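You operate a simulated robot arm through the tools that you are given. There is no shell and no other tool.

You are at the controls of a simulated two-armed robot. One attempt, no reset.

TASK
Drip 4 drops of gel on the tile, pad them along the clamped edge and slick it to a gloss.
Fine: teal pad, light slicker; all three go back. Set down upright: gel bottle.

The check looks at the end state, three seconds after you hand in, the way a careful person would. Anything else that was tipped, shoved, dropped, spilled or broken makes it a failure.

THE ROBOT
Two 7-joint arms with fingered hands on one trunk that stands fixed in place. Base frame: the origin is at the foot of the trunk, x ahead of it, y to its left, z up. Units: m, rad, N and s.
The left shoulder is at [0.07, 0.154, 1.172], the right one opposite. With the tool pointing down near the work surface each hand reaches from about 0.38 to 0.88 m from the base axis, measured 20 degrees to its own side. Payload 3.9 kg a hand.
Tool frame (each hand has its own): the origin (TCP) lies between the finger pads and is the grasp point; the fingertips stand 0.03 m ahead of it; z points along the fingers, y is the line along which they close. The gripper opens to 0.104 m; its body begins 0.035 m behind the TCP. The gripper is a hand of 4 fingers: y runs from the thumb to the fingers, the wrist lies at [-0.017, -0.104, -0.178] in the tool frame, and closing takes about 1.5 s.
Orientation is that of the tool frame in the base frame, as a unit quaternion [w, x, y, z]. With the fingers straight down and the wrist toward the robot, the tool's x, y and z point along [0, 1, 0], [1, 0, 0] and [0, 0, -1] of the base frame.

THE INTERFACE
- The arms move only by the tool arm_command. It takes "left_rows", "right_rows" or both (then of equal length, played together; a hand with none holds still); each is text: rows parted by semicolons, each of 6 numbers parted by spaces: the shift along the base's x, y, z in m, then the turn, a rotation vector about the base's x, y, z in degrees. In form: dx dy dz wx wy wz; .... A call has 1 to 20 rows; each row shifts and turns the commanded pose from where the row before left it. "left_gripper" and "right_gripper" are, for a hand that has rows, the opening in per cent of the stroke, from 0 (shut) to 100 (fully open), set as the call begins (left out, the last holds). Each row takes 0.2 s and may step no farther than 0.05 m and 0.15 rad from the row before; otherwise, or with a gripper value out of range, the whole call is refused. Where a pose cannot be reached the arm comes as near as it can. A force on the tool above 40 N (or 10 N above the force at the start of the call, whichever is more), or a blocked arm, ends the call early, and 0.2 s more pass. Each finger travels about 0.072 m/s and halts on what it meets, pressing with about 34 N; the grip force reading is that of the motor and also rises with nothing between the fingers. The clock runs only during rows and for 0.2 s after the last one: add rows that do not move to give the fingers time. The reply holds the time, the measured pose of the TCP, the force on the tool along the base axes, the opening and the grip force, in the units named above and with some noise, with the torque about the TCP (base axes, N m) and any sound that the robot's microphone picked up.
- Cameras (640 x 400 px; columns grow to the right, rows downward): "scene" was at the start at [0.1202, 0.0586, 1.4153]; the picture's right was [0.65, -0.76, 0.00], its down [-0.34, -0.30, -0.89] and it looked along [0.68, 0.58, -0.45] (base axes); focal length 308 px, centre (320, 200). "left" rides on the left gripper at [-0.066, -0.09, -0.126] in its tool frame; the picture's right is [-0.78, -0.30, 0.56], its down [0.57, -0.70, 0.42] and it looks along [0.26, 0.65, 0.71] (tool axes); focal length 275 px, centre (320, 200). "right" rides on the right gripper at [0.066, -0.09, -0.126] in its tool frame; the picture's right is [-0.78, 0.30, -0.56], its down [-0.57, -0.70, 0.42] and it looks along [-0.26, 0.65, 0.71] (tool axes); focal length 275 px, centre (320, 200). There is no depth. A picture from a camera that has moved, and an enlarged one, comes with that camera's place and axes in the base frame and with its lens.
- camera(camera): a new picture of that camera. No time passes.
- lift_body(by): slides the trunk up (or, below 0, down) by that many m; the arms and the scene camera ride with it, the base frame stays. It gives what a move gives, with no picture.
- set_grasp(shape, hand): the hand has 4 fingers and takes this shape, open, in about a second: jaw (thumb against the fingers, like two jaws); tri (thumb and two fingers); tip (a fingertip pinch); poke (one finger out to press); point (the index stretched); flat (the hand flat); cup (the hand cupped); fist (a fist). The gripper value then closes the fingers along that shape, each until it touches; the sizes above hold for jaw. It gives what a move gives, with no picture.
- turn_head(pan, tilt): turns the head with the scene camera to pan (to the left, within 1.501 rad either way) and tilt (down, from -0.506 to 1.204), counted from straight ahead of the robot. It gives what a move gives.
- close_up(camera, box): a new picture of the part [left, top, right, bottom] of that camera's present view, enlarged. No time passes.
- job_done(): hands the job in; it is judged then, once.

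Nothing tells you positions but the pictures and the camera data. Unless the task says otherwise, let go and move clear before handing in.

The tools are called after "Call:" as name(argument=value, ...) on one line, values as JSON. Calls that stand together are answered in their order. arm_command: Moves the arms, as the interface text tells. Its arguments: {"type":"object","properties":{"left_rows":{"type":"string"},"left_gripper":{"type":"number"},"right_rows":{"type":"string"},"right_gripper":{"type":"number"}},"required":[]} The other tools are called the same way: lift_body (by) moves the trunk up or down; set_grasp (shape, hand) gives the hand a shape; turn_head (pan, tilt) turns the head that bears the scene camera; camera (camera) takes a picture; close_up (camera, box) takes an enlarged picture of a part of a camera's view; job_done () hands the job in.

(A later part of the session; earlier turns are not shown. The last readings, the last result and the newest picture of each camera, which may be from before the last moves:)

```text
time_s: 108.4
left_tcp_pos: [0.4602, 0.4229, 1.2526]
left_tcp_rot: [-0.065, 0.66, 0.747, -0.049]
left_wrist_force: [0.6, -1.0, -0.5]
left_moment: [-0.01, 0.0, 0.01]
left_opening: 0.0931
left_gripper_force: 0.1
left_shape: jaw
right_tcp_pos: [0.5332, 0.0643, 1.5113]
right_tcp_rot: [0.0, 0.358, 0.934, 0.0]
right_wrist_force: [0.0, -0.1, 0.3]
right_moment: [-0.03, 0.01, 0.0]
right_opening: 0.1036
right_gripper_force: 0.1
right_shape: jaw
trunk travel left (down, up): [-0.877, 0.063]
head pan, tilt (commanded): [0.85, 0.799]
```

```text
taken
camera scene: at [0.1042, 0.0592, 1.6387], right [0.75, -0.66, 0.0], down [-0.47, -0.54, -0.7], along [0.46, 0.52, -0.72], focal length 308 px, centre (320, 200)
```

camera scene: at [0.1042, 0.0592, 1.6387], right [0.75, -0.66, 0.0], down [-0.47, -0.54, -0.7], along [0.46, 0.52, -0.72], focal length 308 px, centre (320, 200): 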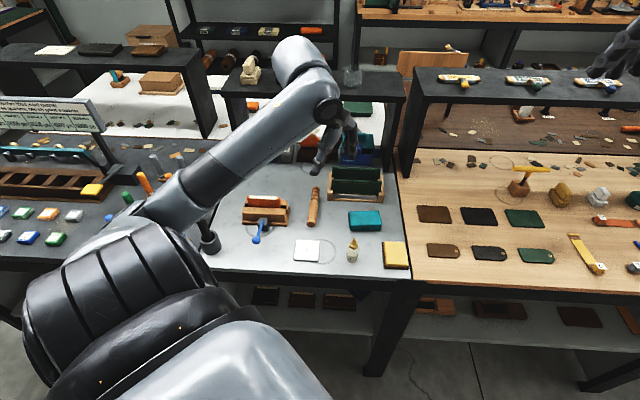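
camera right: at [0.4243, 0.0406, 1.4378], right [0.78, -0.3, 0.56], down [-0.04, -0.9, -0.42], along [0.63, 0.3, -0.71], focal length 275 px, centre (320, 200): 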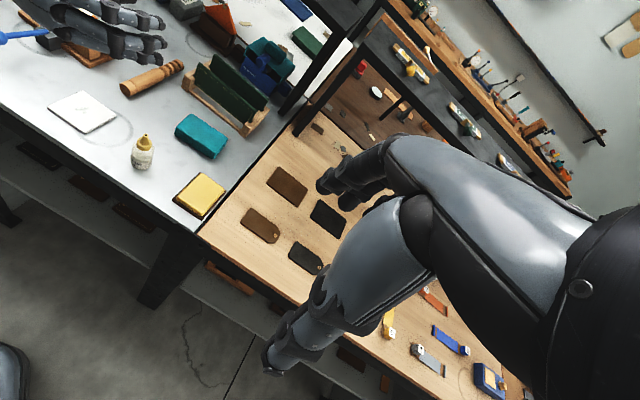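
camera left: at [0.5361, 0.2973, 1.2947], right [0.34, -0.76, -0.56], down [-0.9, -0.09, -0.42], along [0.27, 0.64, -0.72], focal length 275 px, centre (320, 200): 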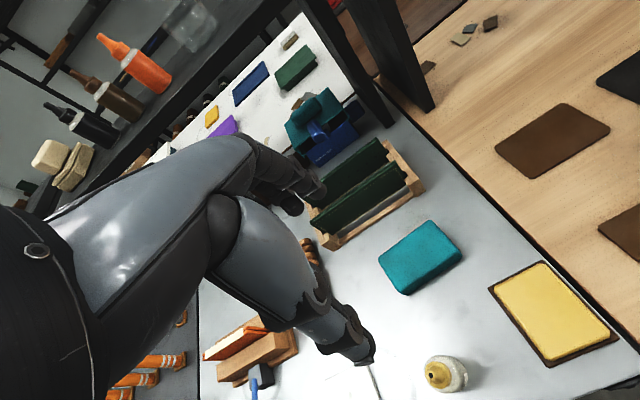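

Now the arm is extended with the hand hanging down cleanly. I move above the teal pad with the grip axis across its short side.

Call:
arm_command(left_rows="0.025 0.0007 -0.02 0.51 -1.51 7.64; 0.025 0.0007 -0.02 0.51 -1.51 7.64; 0.025 0.0007 -0.02 0.51 -1.51 7.64; 0.025 0.0007 -0.02 0.51 -1.51 7.64; 0.025 0.0007 -0.02 0.51 -1.51 7.64; 0.025 0.0007 -0.02 0.51 -1.51 7.64; 0 0 0 0 0 0", left_gripper=85)

Call:
camera(camera="scene")

Call:
camera(camera="left")

Call:
camera(camera="right")

```text
time_s: 110.0
left_tcp_pos: [0.6105, 0.4254, 1.1327]
left_tcp_rot: [0.0, 0.318, 0.948, 0.001]
left_wrist_force: [-0.2, -0.6, -0.5]
left_moment: [-0.02, 0.02, -0.01]
left_opening: 0.0886
left_gripper_force: 0.1
left_shape: jaw
right_tcp_pos: [0.5327, 0.0639, 1.5129]
right_tcp_rot: [0.0, 0.359, 0.933, 0.0]
right_wrist_force: [-0.3, 0.3, -0.4]
right_moment: [0.01, 0.0, 0.01]
right_opening: 0.1036
right_gripper_force: 0.0
right_shape: jaw
trunk travel left (down, up): [-0.877, 0.063]
head pan, tilt (commanded): [0.85, 0.799]
```

```text
taken
camera scene: at [0.1036, 0.0594, 1.6388], right [0.75, -0.66, 0.0], down [-0.47, -0.54, -0.7], along [0.46, 0.52, -0.72], focal length 308 px, centre (320, 200)
```

scene: 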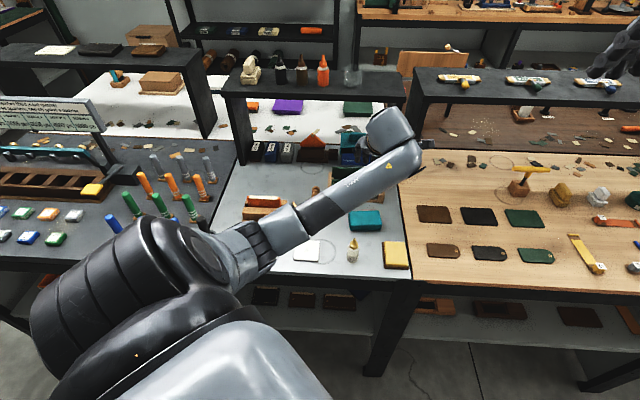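

```text
taken
camera left: at [0.609, 0.3142, 1.2578], right [0.44, -0.7, -0.56], down [-0.88, -0.21, -0.43], along [0.18, 0.68, -0.71], focal length 275 px, centre (320, 200)
```

left: 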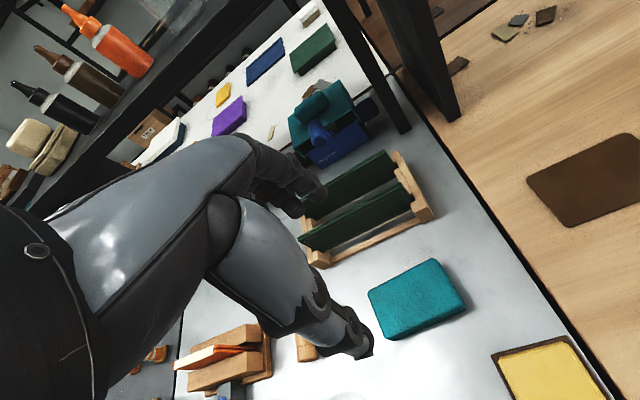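

```text
taken
camera right: at [0.4235, 0.0408, 1.6381], right [0.78, -0.3, 0.56], down [-0.04, -0.9, -0.42], along [0.63, 0.3, -0.71], focal length 275 px, centre (320, 200)
```

right: 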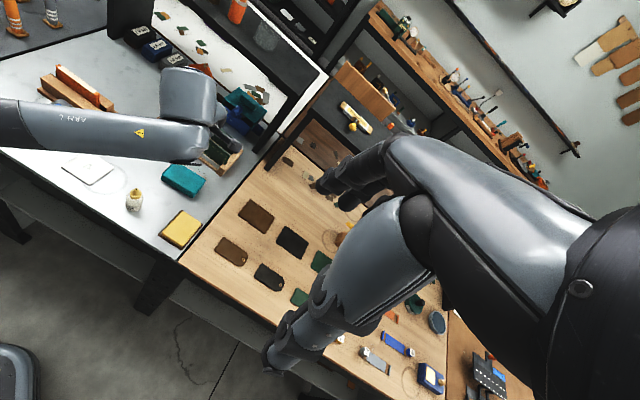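

Call:
close_up(camera="left", box=[340, 230, 500, 350])

Call:
close_up(camera="right", box=[140, 140, 240, 210])

Call:
close_up(camera="scene", box=[330, 200, 430, 280])

```text
3.33 times, centred on (420, 290) of left
camera zoom: at [0.609, 0.3142, 1.2578], right [0.44, -0.7, -0.56], down [-0.88, -0.21, -0.43], along [0.18, 0.68, -0.71], focal length 918 px, centre (-13, -100)
```

zoom: 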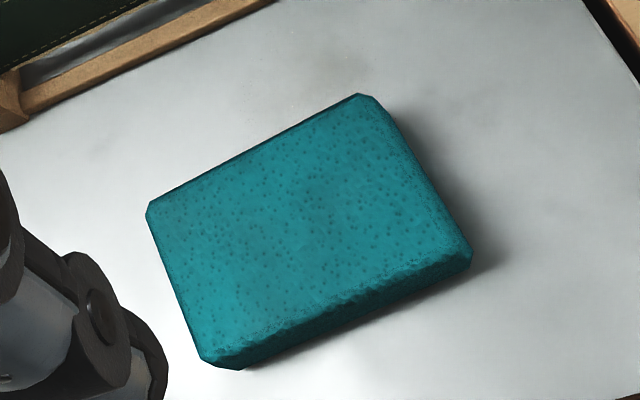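

```text
5.71 times, centred on (190, 175) of right
camera zoom: at [0.4235, 0.0408, 1.6381], right [0.78, -0.3, 0.56], down [-0.04, -0.9, -0.42], along [0.63, 0.3, -0.71], focal length 1573 px, centre (1063, 343)
```

zoom: 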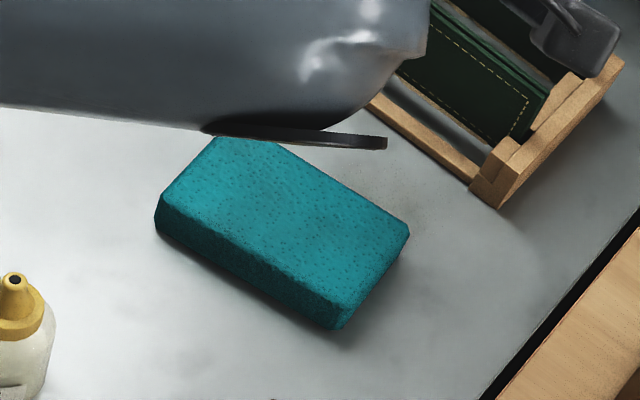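

```text
5.00 times, centred on (380, 240) of scene
camera zoom: at [0.1036, 0.0594, 1.6388], right [0.75, -0.66, 0.0], down [-0.47, -0.54, -0.7], along [0.46, 0.52, -0.72], focal length 1543 px, centre (20, 0)
```

zoom: 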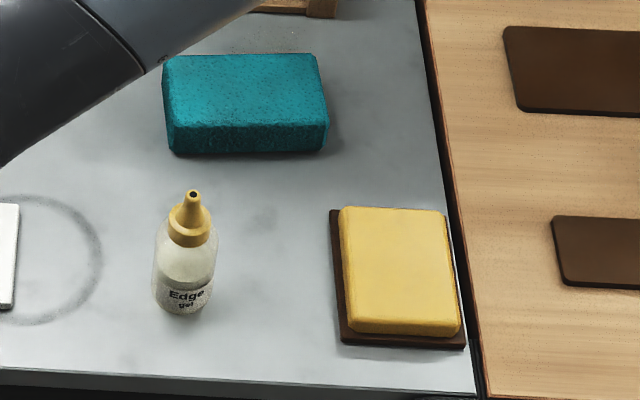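

Call:
arm_command(left_rows="0.0045 0.003 -0.035 0 0 -3; 0 0 -0.035 0 0 0; 0 0 -0.035 0 0 0; 0 0 -0.03 0 0 0; 0 0 0 0 0 0")

Call:
camera(camera="left")

Call:
close_up(camera="right", box=[120, 110, 260, 210])

Call:
close_up(camera="scene", box=[300, 140, 440, 260])

```text
time_s: 111.2
left_tcp_pos: [0.6142, 0.4294, 0.9963]
left_tcp_rot: [0.0, 0.342, 0.94, 0.0]
left_wrist_force: [-0.2, 0.0, 0.4]
left_moment: [0.0, -0.02, 0.04]
left_opening: 0.0886
left_gripper_force: 0.1
left_shape: jaw
right_tcp_pos: [0.5339, 0.063, 1.5109]
right_tcp_rot: [0.0, 0.358, 0.934, 0.0]
right_wrist_force: [0.3, 0.0, 0.4]
right_moment: [0.06, 0.0, 0.03]
right_opening: 0.1037
right_gripper_force: 0.1
right_shape: jaw
trunk travel left (down, up): [-0.877, 0.063]
head pan, tilt (commanded): [0.85, 0.799]
```

```text
taken
camera left: at [0.6077, 0.3177, 1.1224], right [0.4, -0.73, -0.56], down [-0.89, -0.17, -0.42], along [0.21, 0.67, -0.71], focal length 275 px, centre (320, 200)
```

left: 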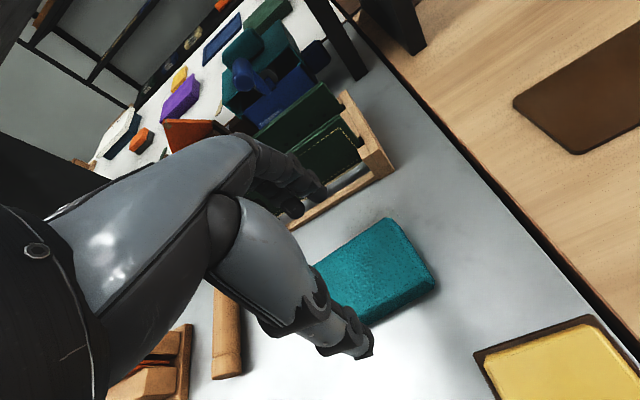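

```text
4.00 times, centred on (190, 160) of right
camera zoom: at [0.4242, 0.0407, 1.6379], right [0.78, -0.3, 0.56], down [-0.04, -0.9, -0.42], along [0.63, 0.3, -0.71], focal length 1101 px, centre (840, 360)
```

zoom: 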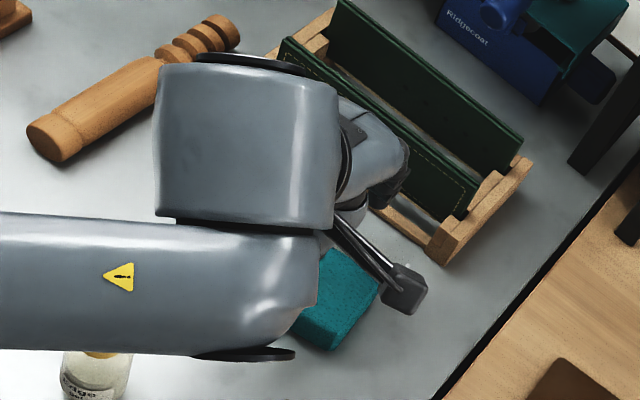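

```text
3.33 times, centred on (370, 200) of scene
camera zoom: at [0.1044, 0.0593, 1.6387], right [0.75, -0.66, 0.0], down [-0.47, -0.54, -0.7], along [0.46, 0.52, -0.72], focal length 1028 px, centre (153, 200)
```

zoom: 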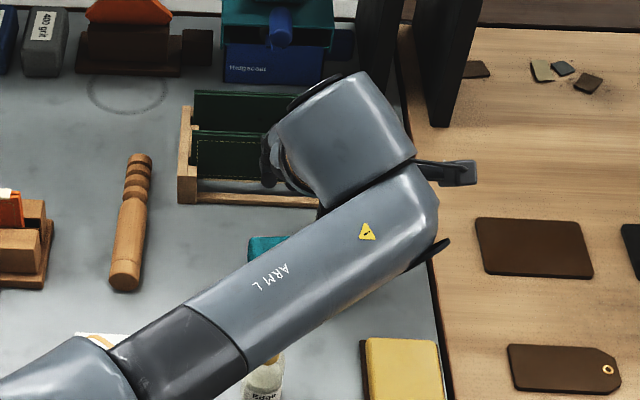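

Call:
arm_command(left_rows="0 0 -0.025 0 0 0; 0 0 -0.02 0 0 0; 0 0 0 0 0 0")

Call:
camera(camera="left")

Call:
close_up(camera="right", box=[120, 110, 260, 210])

```text
time_s: 112.0
left_tcp_pos: [0.6146, 0.4301, 0.9526]
left_tcp_rot: [0.0, 0.343, 0.939, 0.0]
left_wrist_force: [-0.6, 0.3, 0.1]
left_moment: [-0.05, -0.01, -0.01]
left_opening: 0.0885
left_gripper_force: 0.0
left_shape: jaw
right_tcp_pos: [0.5323, 0.0635, 1.5111]
right_tcp_rot: [0.001, 0.358, 0.934, 0.0]
right_wrist_force: [-0.9, -0.5, -0.4]
right_moment: [0.01, 0.04, -0.01]
right_opening: 0.1035
right_gripper_force: 0.1
right_shape: jaw
trunk travel left (down, up): [-0.877, 0.063]
head pan, tilt (commanded): [0.85, 0.799]
```

```text
taken
camera left: at [0.6072, 0.3177, 1.0783], right [0.4, -0.73, -0.56], down [-0.89, -0.17, -0.43], along [0.22, 0.67, -0.71], focal length 275 px, centre (320, 200)
```

left: 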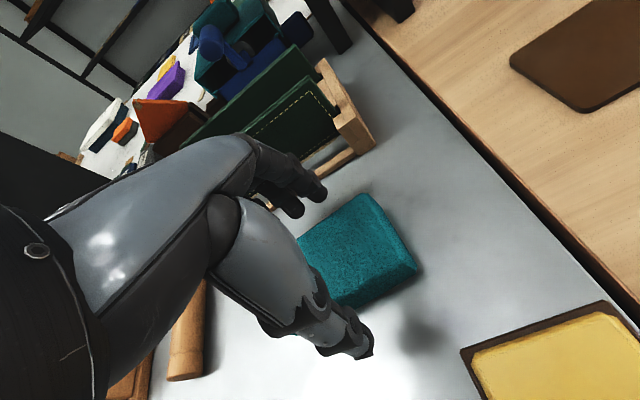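

```text
4.00 times, centred on (190, 160) of right
camera zoom: at [0.4236, 0.0407, 1.6381], right [0.78, -0.3, 0.56], down [-0.04, -0.9, -0.42], along [0.63, 0.3, -0.71], focal length 1101 px, centre (840, 360)
```

zoom: 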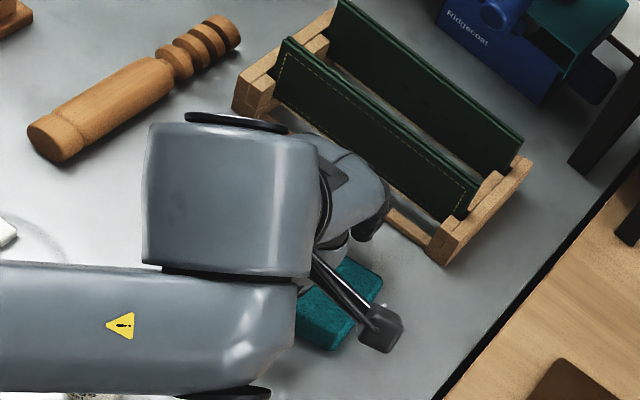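

Call:
arm_command(left_rows="0 0 -0.009 0 0 0; 0 0 0 0 0 0")

Call:
arm_command(left_rows="0 0 0 0 0 0; 0 0 0 0 0 0; 0 0 0 0 0 0; 0 0 0 0 0 0; 0 0 0 0 0 0; 0 0 0 0 0 0", left_gripper=25)

Call:
camera(camera="left")

Call:
close_up(camera="right", box=[120, 110, 260, 210])

```text
time_s: 112.6
left_tcp_pos: [0.6149, 0.4306, 0.9436]
left_tcp_rot: [0.001, 0.342, 0.94, 0.001]
left_wrist_force: [-0.2, -0.6, 0.1]
left_moment: [-0.04, 0.01, 0.02]
left_opening: 0.0886
left_gripper_force: 0.0
left_shape: jaw
right_tcp_pos: [0.5331, 0.0639, 1.5106]
right_tcp_rot: [0.0, 0.358, 0.934, 0.0]
right_wrist_force: [-0.4, -0.6, -0.7]
right_moment: [0.02, 0.0, 0.0]
right_opening: 0.1039
right_gripper_force: 0.1
right_shape: jaw
trunk travel left (down, up): [-0.877, 0.063]
head pan, tilt (commanded): [0.85, 0.799]
```

```text
time_s: 114.0
left_tcp_pos: [0.6135, 0.4298, 0.9431]
left_tcp_rot: [-0.001, 0.342, 0.94, 0.001]
left_wrist_force: [0.2, 0.0, -0.2]
left_moment: [0.0, 0.0, 0.02]
left_opening: 0.054
left_gripper_force: 34.7
left_shape: jaw
right_tcp_pos: [0.533, 0.0631, 1.5114]
right_tcp_rot: [0.0, 0.359, 0.933, 0.0]
right_wrist_force: [-0.1, 0.1, 0.1]
right_moment: [0.01, -0.01, 0.01]
right_opening: 0.1038
right_gripper_force: 0.0
right_shape: jaw
trunk travel left (down, up): [-0.877, 0.063]
head pan, tilt (commanded): [0.85, 0.799]
```

```text
taken
camera left: at [0.6071, 0.3181, 1.0691], right [0.4, -0.73, -0.56], down [-0.89, -0.17, -0.43], along [0.21, 0.67, -0.71], focal length 275 px, centre (320, 200)
```

left: 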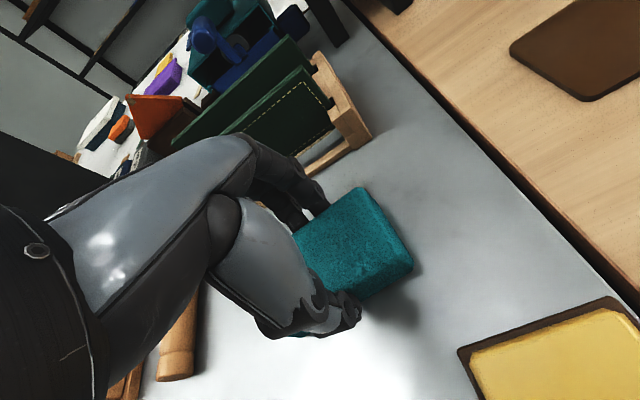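

```text
4.00 times, centred on (190, 160) of right
camera zoom: at [0.424, 0.0408, 1.6379], right [0.78, -0.3, 0.56], down [-0.04, -0.9, -0.42], along [0.63, 0.3, -0.71], focal length 1101 px, centre (840, 360)
```

zoom: 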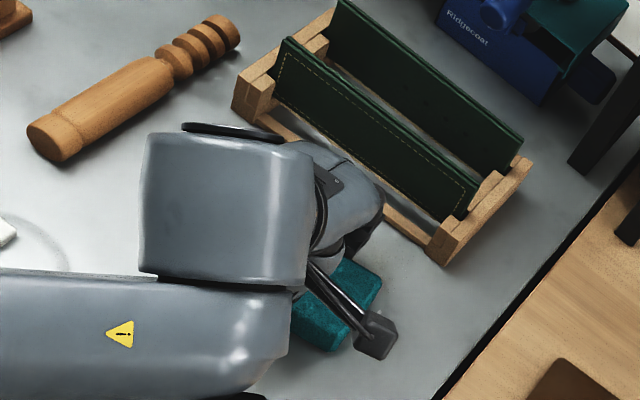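

The pad is gripped (opening 0.054 m, 34 N). I lift it and carry it over the tile, watching the elbow.

Call:
arm_command(left_rows="0 0 0.03 0 0 0; 0 0 0.035 0 0 0; 0 0 0.04 0 0 0; 0 0 0.035 0 0 0; -0.02 0.004 0 0 0 0; -0.03 0.006 0 0 0 0; -0.03 0.006 0 0 0 -2.5; -0.03 0.006 0 0 0 -2.5; -0.03 0.006 0 0 0 0; -0.03 0.006 0 0 0 0; -0.03 0.005 0 0 0 0; 0 0 0 0 0 0")

Call:
camera(camera="scene")

Call:
camera(camera="left")

Call:
close_up(camera="right", box=[0, 60, 240, 220])

```text
time_s: 116.6
left_tcp_pos: [0.4141, 0.4684, 1.0829]
left_tcp_rot: [0.0, 0.383, 0.924, 0.0]
left_wrist_force: [-0.3, 0.3, -0.2]
left_moment: [-0.01, 0.0, 0.0]
left_opening: 0.0536
left_gripper_force: 34.1
left_shape: jaw
right_tcp_pos: [0.5335, 0.0645, 1.5114]
right_tcp_rot: [-0.001, 0.358, 0.934, 0.0]
right_wrist_force: [0.6, -0.2, 0.0]
right_moment: [0.01, -0.01, 0.03]
right_opening: 0.1038
right_gripper_force: 0.1
right_shape: jaw
trunk travel left (down, up): [-0.877, 0.063]
head pan, tilt (commanded): [0.85, 0.799]
```

```text
taken
camera scene: at [0.1045, 0.0594, 1.6387], right [0.75, -0.66, 0.0], down [-0.47, -0.54, -0.7], along [0.46, 0.52, -0.72], focal length 308 px, centre (320, 200)
```

scene: 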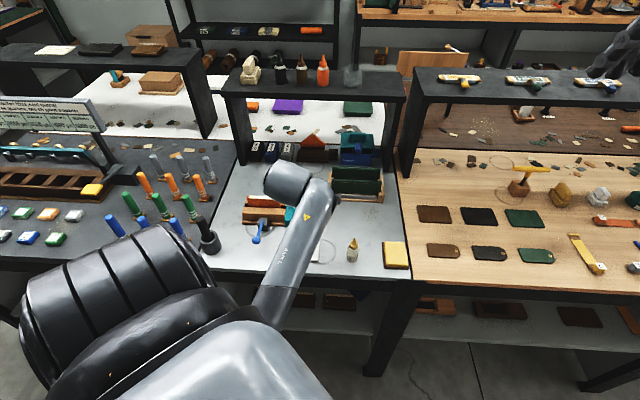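

```text
taken
camera left: at [0.3973, 0.3581, 1.2086], right [0.34, -0.76, -0.56], down [-0.9, -0.09, -0.42], along [0.27, 0.65, -0.71], focal length 275 px, centre (320, 200)
```

left: 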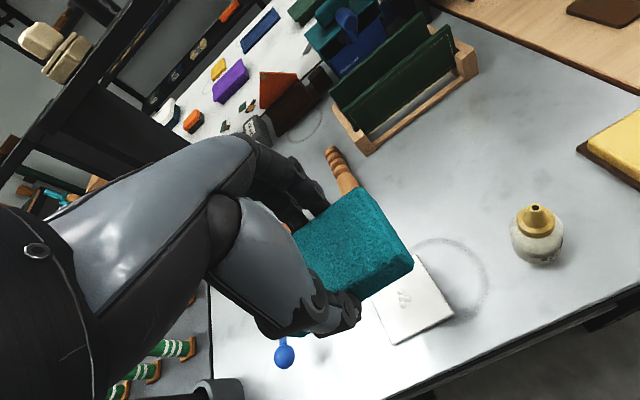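

```text
2.50 times, centred on (120, 140) of right
camera zoom: at [0.4244, 0.0409, 1.6378], right [0.78, -0.3, 0.56], down [-0.04, -0.9, -0.42], along [0.63, 0.3, -0.71], focal length 688 px, centre (820, 350)
```

zoom: 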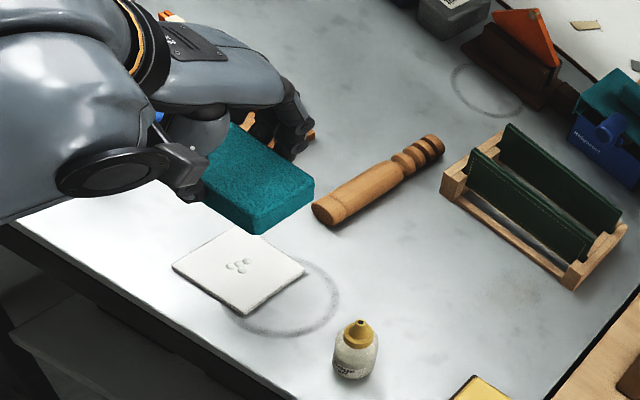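

Call:
arm_command(left_rows="-0.005 0.0016 -0.03 0 0 0; 0 0 -0.03 0 0 0; 0 0 -0.03 0 0 0; 0 0 -0.02 0 0 0; 0 0 0 0 0 0")

Call:
camera(camera="scene")

Call:
close_up(camera="right", box=[0, 60, 240, 220])

Call:
camera(camera="left")

```text
time_s: 117.8
left_tcp_pos: [0.4092, 0.4702, 0.9731]
left_tcp_rot: [0.001, 0.382, 0.924, 0.002]
left_wrist_force: [-0.2, 0.2, 0.4]
left_moment: [-0.01, 0.01, 0.01]
left_opening: 0.0536
left_gripper_force: 33.8
left_shape: jaw
right_tcp_pos: [0.5325, 0.0644, 1.5118]
right_tcp_rot: [0.001, 0.358, 0.934, -0.001]
right_wrist_force: [-0.8, 0.0, -0.3]
right_moment: [-0.04, 0.01, 0.02]
right_opening: 0.1038
right_gripper_force: 0.0
right_shape: jaw
trunk travel left (down, up): [-0.877, 0.063]
head pan, tilt (commanded): [0.85, 0.799]
```

```text
taken
camera scene: at [0.1039, 0.0593, 1.6387], right [0.75, -0.66, 0.0], down [-0.47, -0.54, -0.7], along [0.46, 0.52, -0.72], focal length 308 px, centre (320, 200)
```

scene: 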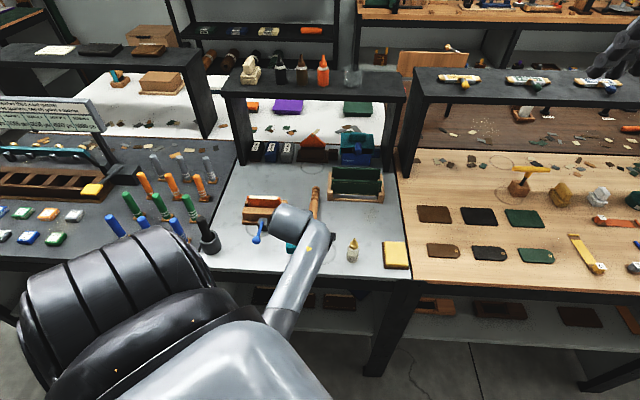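

```text
2.50 times, centred on (120, 140) of right
camera zoom: at [0.4237, 0.0407, 1.638], right [0.78, -0.3, 0.56], down [-0.04, -0.9, -0.42], along [0.63, 0.3, -0.71], focal length 688 px, centre (820, 350)
```

zoom: 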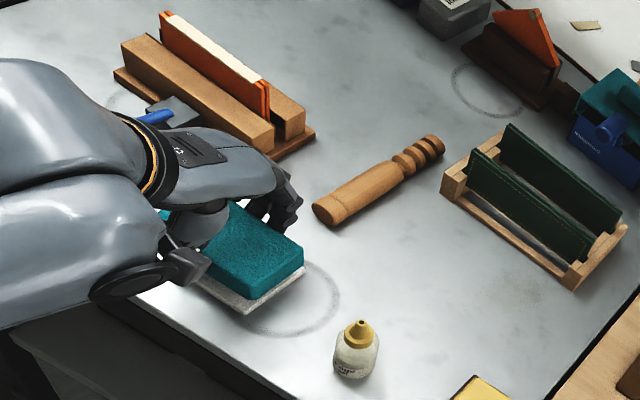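

```text
taken
camera left: at [0.3917, 0.3596, 1.0986], right [0.34, -0.76, -0.56], down [-0.9, -0.09, -0.43], along [0.27, 0.65, -0.71], focal length 275 px, centre (320, 200)
```

left: 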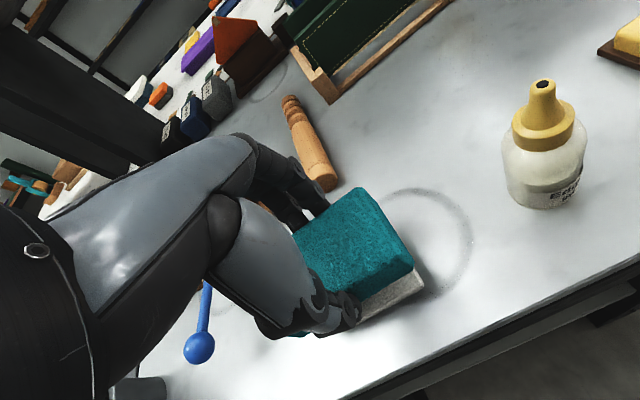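

Call:
arm_command(left_rows="0 0 -0.008 0 0 0; 0 0 -0.006 0 0 0; 0 0 0 0 0 0")

Call:
arm_command(left_rows="0 0 -0.003 0 0 0; 0 0 0 0 0 0")

Call:
arm_command(left_rows="0 0 -0.003 0 0 0; 0 0 0 0 0 0")

```text
time_s: 118.6
left_tcp_pos: [0.4086, 0.4708, 0.9593]
left_tcp_rot: [0.0, 0.383, 0.924, 0.0]
left_wrist_force: [-0.1, 0.6, 0.2]
left_moment: [0.01, 0.01, -0.01]
left_opening: 0.0537
left_gripper_force: 33.8
left_shape: jaw
right_tcp_pos: [0.5334, 0.0631, 1.5115]
right_tcp_rot: [0.0, 0.358, 0.934, 0.0]
right_wrist_force: [0.2, -0.7, -0.4]
right_moment: [0.0, 0.01, 0.02]
right_opening: 0.1036
right_gripper_force: 0.1
right_shape: jaw
trunk travel left (down, up): [-0.877, 0.063]
head pan, tilt (commanded): [0.85, 0.799]
```

```text
time_s: 119.2
left_tcp_pos: [0.4087, 0.471, 0.9565]
left_tcp_rot: [0.0, 0.383, 0.924, 0.0]
left_wrist_force: [0.3, -0.3, 0.1]
left_moment: [0.01, 0.01, 0.01]
left_opening: 0.0535
left_gripper_force: 34.4
left_shape: jaw
right_tcp_pos: [0.5331, 0.0632, 1.5122]
right_tcp_rot: [-0.001, 0.359, 0.933, 0.0]
right_wrist_force: [-0.5, -0.2, 0.1]
right_moment: [0.01, 0.0, 0.0]
right_opening: 0.1037
right_gripper_force: 0.1
right_shape: jaw
trunk travel left (down, up): [-0.877, 0.063]
head pan, tilt (commanded): [0.85, 0.799]
```

```text
time_s: 119.8
left_tcp_pos: [0.4091, 0.4711, 0.9538]
left_tcp_rot: [0.001, 0.384, 0.923, 0.0]
left_wrist_force: [-0.4, -0.5, 0.4]
left_moment: [0.02, 0.0, 0.03]
left_opening: 0.0536
left_gripper_force: 33.8
left_shape: jaw
right_tcp_pos: [0.5342, 0.0632, 1.5119]
right_tcp_rot: [0.0, 0.358, 0.934, 0.0]
right_wrist_force: [-0.1, 0.5, 0.4]
right_moment: [-0.01, -0.02, -0.01]
right_opening: 0.1036
right_gripper_force: 0.0
right_shape: jaw
trunk travel left (down, up): [-0.877, 0.063]
head pan, tilt (commanded): [0.85, 0.799]
```

Call:
arm_command(left_rows="0 0 -0.003 0 0 0; 0 0 0 0 0 0")

Call:
close_up(camera="right", box=[50, 120, 150, 200])

```text
time_s: 120.4
left_tcp_pos: [0.41, 0.4709, 0.9514]
left_tcp_rot: [0.001, 0.383, 0.924, 0.002]
left_wrist_force: [-0.9, -0.3, 5.7]
left_moment: [-0.02, 0.06, 0.0]
left_opening: 0.0538
left_gripper_force: 33.4
left_shape: jaw
right_tcp_pos: [0.5329, 0.0634, 1.5124]
right_tcp_rot: [0.0, 0.359, 0.933, 0.001]
right_wrist_force: [-1.0, -0.3, -0.6]
right_moment: [0.04, 0.01, 0.02]
right_opening: 0.1036
right_gripper_force: 0.0
right_shape: jaw
trunk travel left (down, up): [-0.877, 0.063]
head pan, tilt (commanded): [0.85, 0.799]
```

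```text
5.00 times, centred on (100, 160) of right
camera zoom: at [0.4235, 0.0401, 1.6382], right [0.78, -0.3, 0.56], down [-0.04, -0.9, -0.42], along [0.63, 0.31, -0.71], focal length 1376 px, centre (1420, 400)
```

zoom: 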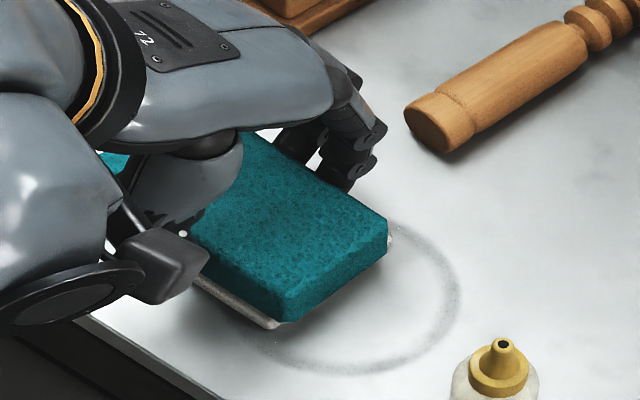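

Contact with the tile at about 6 N. I hold briefly, then lift to see whether the gel was taken up.

Call:
arm_command(left_rows="0 0 -0.001 0 0 0; 0 0 0 0 0 0; 0 0 0 0 0 0; 0 0 0.01 0 0 0; 0 0 0.03 0 0 0; 0 0 0.04 0 0 0; 0 0 0.04 0 0 0; 0 0 0 0 0 0")

Call:
close_up(camera="right", box=[30, 100, 190, 210])

Call:
camera(camera="left")

```text
time_s: 122.2
left_tcp_pos: [0.4101, 0.4711, 1.0712]
left_tcp_rot: [0.0, 0.383, 0.924, 0.0]
left_wrist_force: [-0.3, -0.3, -0.6]
left_moment: [0.0, -0.03, 0.0]
left_opening: 0.0537
left_gripper_force: 34.4
left_shape: jaw
right_tcp_pos: [0.5319, 0.0652, 1.5119]
right_tcp_rot: [0.0, 0.358, 0.934, 0.001]
right_wrist_force: [-0.7, 0.6, -0.6]
right_moment: [0.03, -0.01, 0.04]
right_opening: 0.1038
right_gripper_force: 0.0
right_shape: jaw
trunk travel left (down, up): [-0.877, 0.063]
head pan, tilt (commanded): [0.85, 0.799]
```

```text
3.64 times, centred on (110, 155) of right
camera zoom: at [0.424, 0.0407, 1.6379], right [0.78, -0.3, 0.56], down [-0.04, -0.9, -0.42], along [0.63, 0.3, -0.71], focal length 1001 px, centre (1084, 364)
```

zoom: 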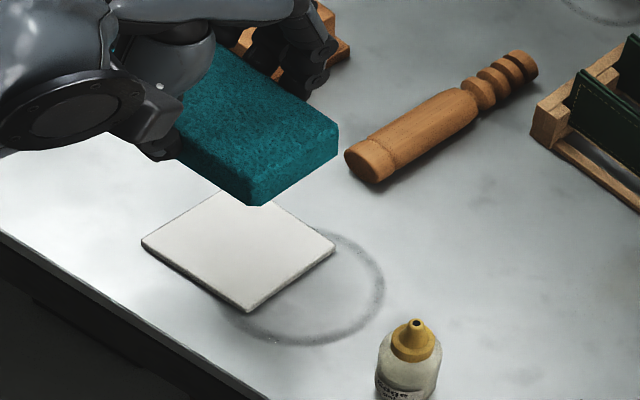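

```text
taken
camera left: at [0.3928, 0.3597, 1.1957], right [0.34, -0.76, -0.56], down [-0.9, -0.09, -0.42], along [0.27, 0.65, -0.71], focal length 275 px, centre (320, 200)
```

left: 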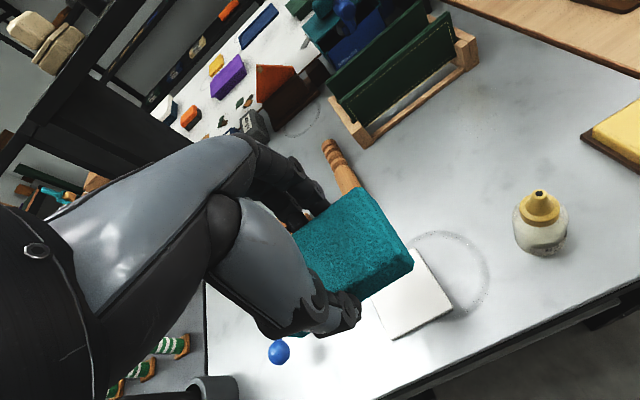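

The gel is in the pad and the tile is clean. Now I measure the clamped edge before padding it.

Call:
close_up(camera="right", box=[20, 50, 140, 130])

Call:
close_up(camera="scene", box=[230, 170, 350, 260])

Call:
camera(camera="scene")

```text
5.00 times, centred on (80, 90) of right
camera zoom: at [0.424, 0.0407, 1.6379], right [0.78, -0.3, 0.56], down [-0.04, -0.9, -0.42], along [0.63, 0.3, -0.71], focal length 1376 px, centre (1520, 750)
```

zoom: 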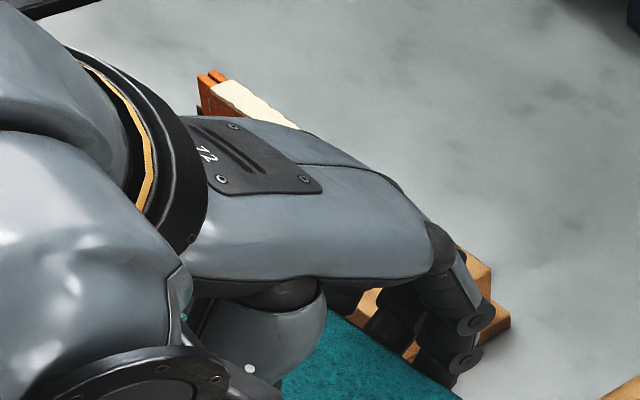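

```text
4.44 times, centred on (290, 215) of scene
camera zoom: at [0.1041, 0.0593, 1.6387], right [0.75, -0.66, 0.0], down [-0.47, -0.54, -0.7], along [0.46, 0.52, -0.72], focal length 1371 px, centre (453, 133)
```

zoom: 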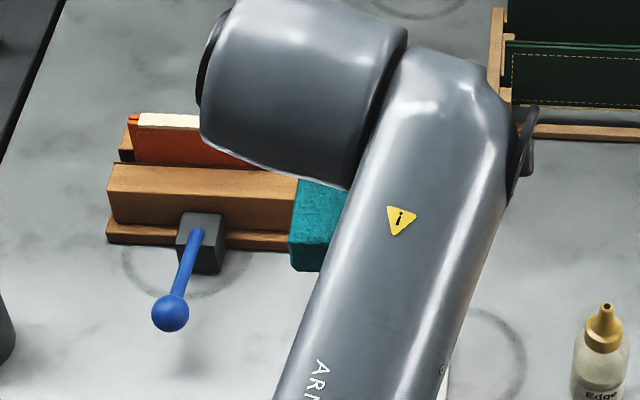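

```text
taken
camera scene: at [0.1041, 0.0593, 1.6387], right [0.75, -0.66, 0.0], down [-0.47, -0.54, -0.7], along [0.46, 0.52, -0.72], focal length 308 px, centre (320, 200)
```

scene: 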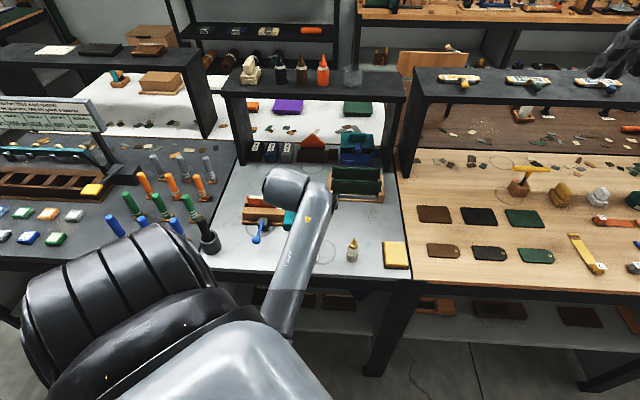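

Call:
arm_command(left_rows="0 0 0.03 0 0 3; 0 0.02 0.02 0 0 0; -0.002 0.03 0 0 0 0; -0.002 0.03 0 0 0 0; -0.002 0.03 0 0 0 0; -0.002 0.03 0 0 0 0; -0.002 0.034 0 0 0 0; 0 0 0 0 0 0")

Call:
camera(camera="scene")

Call:
close_up(camera="right", box=[0, 20, 160, 130])

Call:
camera(camera="left")

```text
time_s: 124.0
left_tcp_pos: [0.3985, 0.6468, 1.12]
left_tcp_rot: [0.0, 0.358, 0.934, 0.002]
left_wrist_force: [0.3, 0.4, 1.1]
left_moment: [-0.01, 0.0, 0.0]
left_opening: 0.0539
left_gripper_force: 34.0
left_shape: jaw
right_tcp_pos: [0.5332, 0.0643, 1.5125]
right_tcp_rot: [0.0, 0.359, 0.933, 0.0]
right_wrist_force: [0.0, -0.3, 0.0]
right_moment: [0.0, -0.04, -0.03]
right_opening: 0.1036
right_gripper_force: 0.0
right_shape: jaw
trunk travel left (down, up): [-0.877, 0.063]
head pan, tilt (commanded): [0.85, 0.799]
```

```text
taken
camera scene: at [0.1043, 0.0589, 1.6387], right [0.75, -0.66, 0.0], down [-0.47, -0.54, -0.7], along [0.46, 0.52, -0.72], focal length 308 px, centre (320, 200)
```

scene: 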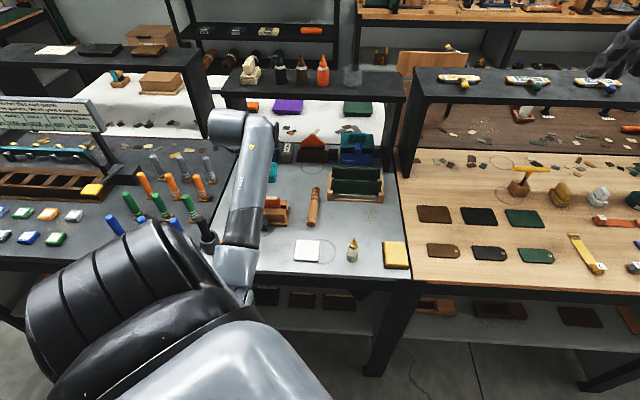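

```text
3.64 times, centred on (80, 75) of right
camera zoom: at [0.4241, 0.0404, 1.6379], right [0.78, -0.3, 0.56], down [-0.04, -0.9, -0.42], along [0.63, 0.31, -0.71], focal length 1001 px, centre (1193, 654)
```

zoom: 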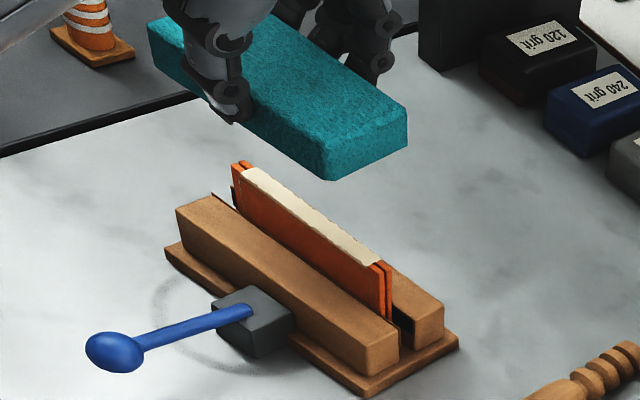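

```text
taken
camera left: at [0.3883, 0.534, 1.2447], right [0.38, -0.74, -0.56], down [-0.89, -0.14, -0.43], along [0.24, 0.66, -0.71], focal length 275 px, centre (320, 200)
```

left: 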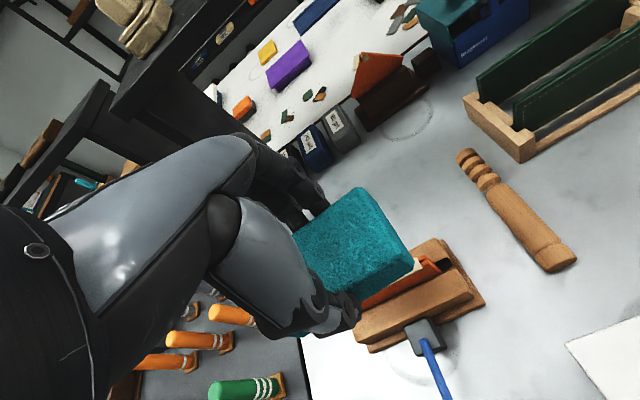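

Call:
arm_command(left_rows="0 0 -0.03 0 0 0; 0 0 -0.03 0 0 0; 0 0 -0.015 0 0 0; 0 0 0 0 0 0")

Call:
close_up(camera="right", box=[0, 20, 160, 130])

```text
time_s: 125.0
left_tcp_pos: [0.3987, 0.6448, 1.0445]
left_tcp_rot: [0.0, 0.359, 0.933, 0.0]
left_wrist_force: [0.5, -1.0, -0.3]
left_moment: [0.03, 0.01, 0.01]
left_opening: 0.0538
left_gripper_force: 34.0
left_shape: jaw
right_tcp_pos: [0.5329, 0.0635, 1.511]
right_tcp_rot: [0.0, 0.358, 0.934, 0.001]
right_wrist_force: [0.2, 0.1, 0.6]
right_moment: [-0.02, -0.02, -0.03]
right_opening: 0.1038
right_gripper_force: 0.2
right_shape: jaw
trunk travel left (down, up): [-0.877, 0.063]
head pan, tilt (commanded): [0.85, 0.799]
```

```text
3.64 times, centred on (80, 75) of right
camera zoom: at [0.4239, 0.0409, 1.638], right [0.78, -0.3, 0.56], down [-0.04, -0.9, -0.42], along [0.63, 0.3, -0.71], focal length 1001 px, centre (1193, 654)
```

zoom: 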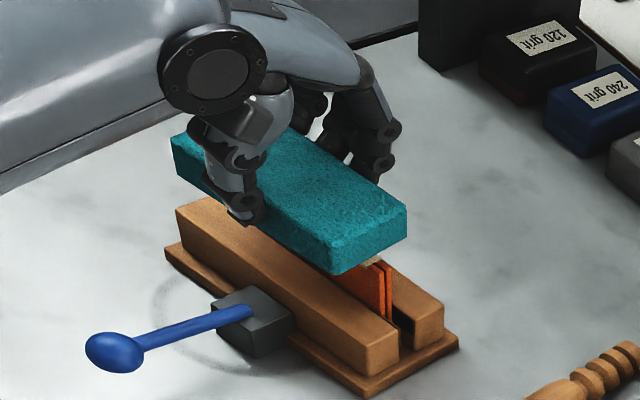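

Call:
arm_command(left_rows="0 0 -0.004 0 0 0; 0 0 0 0 0 0")

Call:
arm_command(left_rows="0 0 -0.003 0 0 0; 0 0 0 0 0 0")

Call:
arm_command(left_rows="0 0 -0.003 0 0 0; 0 0 0 0 0 0")

```text
time_s: 125.6
left_tcp_pos: [0.399, 0.6457, 1.0398]
left_tcp_rot: [0.0, 0.358, 0.934, 0.0]
left_wrist_force: [1.1, 0.0, 0.7]
left_moment: [-0.03, 0.0, -0.03]
left_opening: 0.0537
left_gripper_force: 33.9
left_shape: jaw
right_tcp_pos: [0.532, 0.0646, 1.5116]
right_tcp_rot: [0.0, 0.358, 0.934, 0.0]
right_wrist_force: [0.9, -0.1, -1.3]
right_moment: [0.01, 0.01, -0.01]
right_opening: 0.1036
right_gripper_force: 0.1
right_shape: jaw
trunk travel left (down, up): [-0.877, 0.063]
head pan, tilt (commanded): [0.85, 0.799]
```

```text
time_s: 126.2
left_tcp_pos: [0.3987, 0.6443, 1.0372]
left_tcp_rot: [0.0, 0.359, 0.933, -0.001]
left_wrist_force: [0.4, -0.9, 0.5]
left_moment: [0.02, 0.01, 0.0]
left_opening: 0.0537
left_gripper_force: 34.1
left_shape: jaw
right_tcp_pos: [0.5336, 0.0627, 1.5118]
right_tcp_rot: [-0.001, 0.359, 0.933, -0.001]
right_wrist_force: [-0.8, -0.2, 0.5]
right_moment: [-0.02, 0.01, 0.01]
right_opening: 0.1036
right_gripper_force: 0.0
right_shape: jaw
trunk travel left (down, up): [-0.877, 0.063]
head pan, tilt (commanded): [0.85, 0.799]
```

```text
time_s: 126.8
left_tcp_pos: [0.3997, 0.6458, 1.0348]
left_tcp_rot: [-0.001, 0.358, 0.934, 0.0]
left_wrist_force: [0.4, -1.0, 0.5]
left_moment: [-0.04, 0.01, 0.06]
left_opening: 0.0537
left_gripper_force: 33.9
left_shape: jaw
right_tcp_pos: [0.5328, 0.0637, 1.5114]
right_tcp_rot: [0.0, 0.358, 0.934, 0.0]
right_wrist_force: [-0.2, -0.2, -0.5]
right_moment: [0.02, -0.01, 0.0]
right_opening: 0.1034
right_gripper_force: 0.1
right_shape: jaw
trunk travel left (down, up): [-0.877, 0.063]
head pan, tilt (commanded): [0.85, 0.799]
```

Call:
arm_command(left_rows="0 0 -0.003 0 0 0; 0 0 0 0 0 0")

Call:
arm_command(left_rows="0 0 -0.002 0 0 0; 0 0 0 0 0 0")

Call:
close_up(camera="right", box=[30, 60, 130, 130])

```text
time_s: 127.4
left_tcp_pos: [0.4002, 0.6446, 1.0317]
left_tcp_rot: [0.0, 0.36, 0.933, 0.0]
left_wrist_force: [0.6, 0.3, -0.1]
left_moment: [0.02, 0.02, -0.03]
left_opening: 0.0539
left_gripper_force: 34.5
left_shape: jaw
right_tcp_pos: [0.5335, 0.0635, 1.5103]
right_tcp_rot: [-0.001, 0.359, 0.933, 0.0]
right_wrist_force: [0.5, 0.2, -0.9]
right_moment: [0.01, -0.01, 0.02]
right_opening: 0.1037
right_gripper_force: 0.1
right_shape: jaw
trunk travel left (down, up): [-0.877, 0.063]
head pan, tilt (commanded): [0.85, 0.799]
```

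```text
time_s: 128.0
left_tcp_pos: [0.3997, 0.6453, 1.0296]
left_tcp_rot: [0.0, 0.359, 0.933, 0.001]
left_wrist_force: [0.3, -0.1, 0.0]
left_moment: [-0.02, -0.03, -0.02]
left_opening: 0.0538
left_gripper_force: 34.6
left_shape: jaw
right_tcp_pos: [0.5331, 0.0632, 1.5119]
right_tcp_rot: [0.0, 0.358, 0.934, 0.0]
right_wrist_force: [0.1, -0.4, -0.8]
right_moment: [0.02, -0.03, -0.05]
right_opening: 0.1037
right_gripper_force: 0.0
right_shape: jaw
trunk travel left (down, up): [-0.877, 0.063]
head pan, tilt (commanded): [0.85, 0.799]
```

```text
5.71 times, centred on (80, 95) of right
camera zoom: at [0.424, 0.0409, 1.6379], right [0.78, -0.3, 0.56], down [-0.04, -0.9, -0.42], along [0.63, 0.3, -0.71], focal length 1573 px, centre (1691, 800)
```

zoom: 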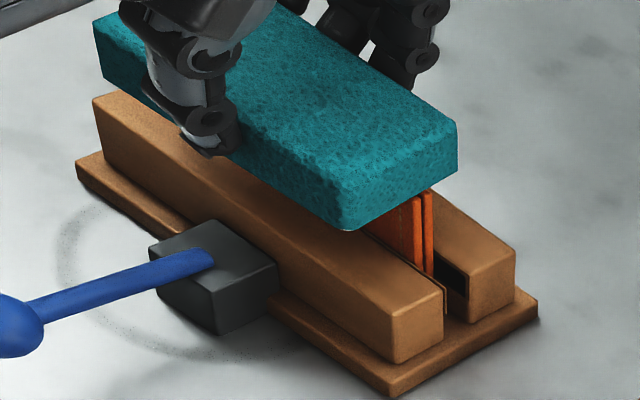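

Call:
arm_command(left_rows="0 0 -0.003 0 0 0; 0 0 0 0 0 0")

Call:
arm_command(left_rows="0 0 -0.003 0 0 0; 0 0 0 0 0 0")

Call:
close_up(camera="right", box=[30, 60, 130, 130])

```text
time_s: 128.6
left_tcp_pos: [0.3977, 0.6445, 1.0271]
left_tcp_rot: [0.0, 0.359, 0.933, 0.002]
left_wrist_force: [0.5, 0.3, 5.0]
left_moment: [0.06, -0.01, 0.03]
left_opening: 0.0534
left_gripper_force: 34.0
left_shape: jaw
right_tcp_pos: [0.5328, 0.0626, 1.5117]
right_tcp_rot: [0.0, 0.358, 0.934, 0.0]
right_wrist_force: [0.1, -1.1, 0.0]
right_moment: [0.0, -0.01, 0.02]
right_opening: 0.1035
right_gripper_force: 0.0
right_shape: jaw
trunk travel left (down, up): [-0.877, 0.063]
head pan, tilt (commanded): [0.85, 0.799]
```

```text
time_s: 129.2
left_tcp_pos: [0.3983, 0.6435, 1.027]
left_tcp_rot: [0.0, 0.359, 0.933, 0.003]
left_wrist_force: [1.3, 2.4, 14.9]
left_moment: [0.24, -0.09, 0.01]
left_opening: 0.0539
left_gripper_force: 34.0
left_shape: jaw
right_tcp_pos: [0.5319, 0.0619, 1.512]
right_tcp_rot: [0.0, 0.358, 0.934, 0.001]
right_wrist_force: [1.4, -0.5, -0.2]
right_moment: [0.0, 0.0, -0.01]
right_opening: 0.1036
right_gripper_force: 0.1
right_shape: jaw
trunk travel left (down, up): [-0.877, 0.063]
head pan, tilt (commanded): [0.85, 0.799]
```

```text
5.71 times, centred on (80, 95) of right
camera zoom: at [0.4222, 0.0381, 1.6387], right [0.77, -0.3, 0.56], down [-0.04, -0.9, -0.43], along [0.63, 0.31, -0.71], focal length 1573 px, centre (1691, 800)
```

zoom: 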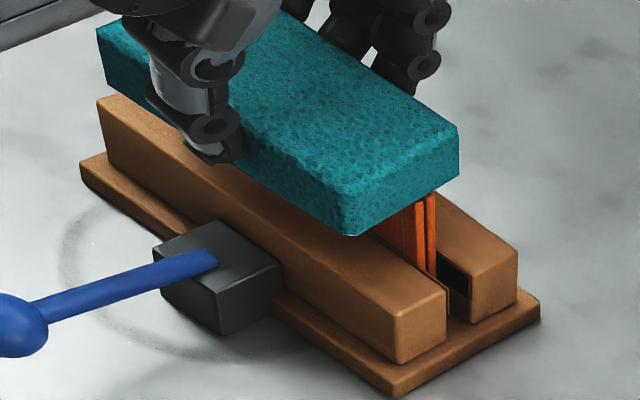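

Contact on the edge (~15 N). I ease the pressure and wipe along the edge direction, both ways.

Call:
arm_command(left_rows="0 0 0.002 0 0 0; -0.0075 0.0068 0 0 0 0; -0.0075 0.0068 0 0 0 0; -0.0075 0.0068 0 0 0 0; -0.0075 0.0068 0 0 0 0; 0 0 0 0 0 0; 0.0075 -0.0068 0 0 0 0; 0.0075 -0.0068 0 0 0 0; 0.0075 -0.0068 0 0 0 0; 0.0075 -0.0068 0 0 0 0; 0.0075 -0.0068 0 0 0 0; 0.0075 -0.0068 0 0 0 0; 0.0075 -0.0068 0 0 0 0; 0.0075 -0.0068 0 0 0 0; 0 0 0 0 0 0")

Call:
close_up(camera="right", box=[20, 40, 140, 130])

```text
time_s: 132.4
left_tcp_pos: [0.4268, 0.6168, 1.0271]
left_tcp_rot: [0.001, 0.358, 0.934, 0.002]
left_wrist_force: [-5.8, 4.1, 7.9]
left_moment: [0.22, 0.13, 0.05]
left_opening: 0.0538
left_gripper_force: 34.4
left_shape: jaw
right_tcp_pos: [0.5314, 0.0639, 1.5129]
right_tcp_rot: [0.0, 0.357, 0.934, 0.0]
right_wrist_force: [0.2, -0.1, -0.3]
right_moment: [0.02, 0.02, 0.03]
right_opening: 0.1039
right_gripper_force: 0.0
right_shape: jaw
trunk travel left (down, up): [-0.877, 0.063]
head pan, tilt (commanded): [0.85, 0.799]
```

```text
4.44 times, centred on (80, 85) of right
camera zoom: at [0.4217, 0.0404, 1.6386], right [0.77, -0.3, 0.56], down [-0.04, -0.9, -0.42], along [0.63, 0.31, -0.71], focal length 1224 px, centre (1387, 711)
```

zoom: 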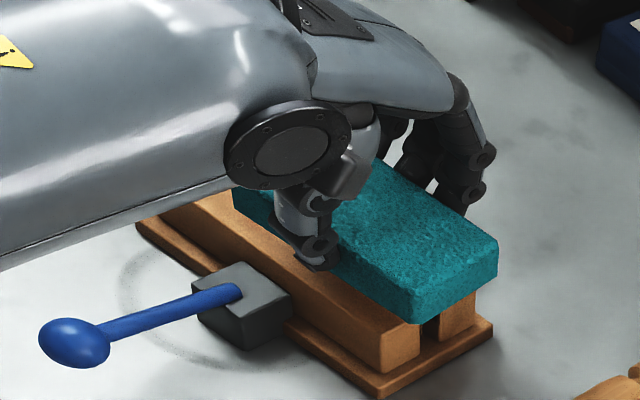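

Call:
arm_command(left_rows="-0.0075 0.0068 0 0 0 0; -0.0075 0.0068 0 0 0 0; -0.0075 0.0068 0 0 0 0; -0.0075 0.0068 0 0 0 0; -0.0075 0.0068 0 0 0 0; -0.0075 0.0068 0 0 0 0; -0.0075 0.0068 0 0 0 0; -0.0075 0.0068 0 0 0 0; 0 0 0.01 0 0 0; 0 0 0.03 0 0 0; 0 0 0.03 0 0 0; 0 0 0.03 0 0 0; 0 0 0 0 0 0")

Call:
close_up(camera="right", box=[20, 40, 140, 130])

Call:
camera(camera="left")

```text
time_s: 135.2
left_tcp_pos: [0.3694, 0.6725, 1.1259]
left_tcp_rot: [0.0, 0.358, 0.934, 0.0]
left_wrist_force: [-0.3, -0.4, -0.2]
left_moment: [-0.01, -0.01, 0.02]
left_opening: 0.0538
left_gripper_force: 33.8
left_shape: jaw
right_tcp_pos: [0.5326, 0.0642, 1.5109]
right_tcp_rot: [0.001, 0.358, 0.934, 0.001]
right_wrist_force: [1.0, -0.4, -0.5]
right_moment: [0.0, 0.01, 0.01]
right_opening: 0.1035
right_gripper_force: 0.1
right_shape: jaw
trunk travel left (down, up): [-0.877, 0.063]
head pan, tilt (commanded): [0.85, 0.799]
```

```text
4.44 times, centred on (80, 85) of right
camera zoom: at [0.4241, 0.041, 1.6379], right [0.78, -0.3, 0.56], down [-0.04, -0.9, -0.42], along [0.63, 0.3, -0.71], focal length 1224 px, centre (1387, 711)
```

zoom: 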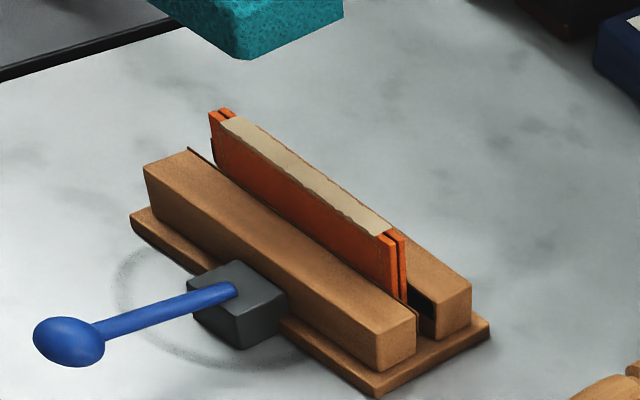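

```text
taken
camera left: at [0.358, 0.5609, 1.2511], right [0.38, -0.74, -0.56], down [-0.89, -0.14, -0.42], along [0.24, 0.66, -0.71], focal length 275 px, centre (320, 200)
```

left: 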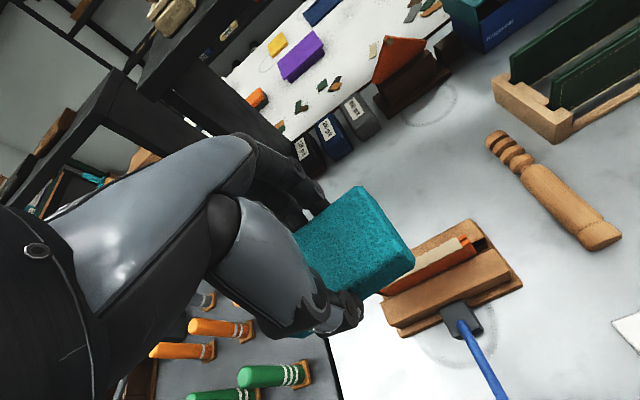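

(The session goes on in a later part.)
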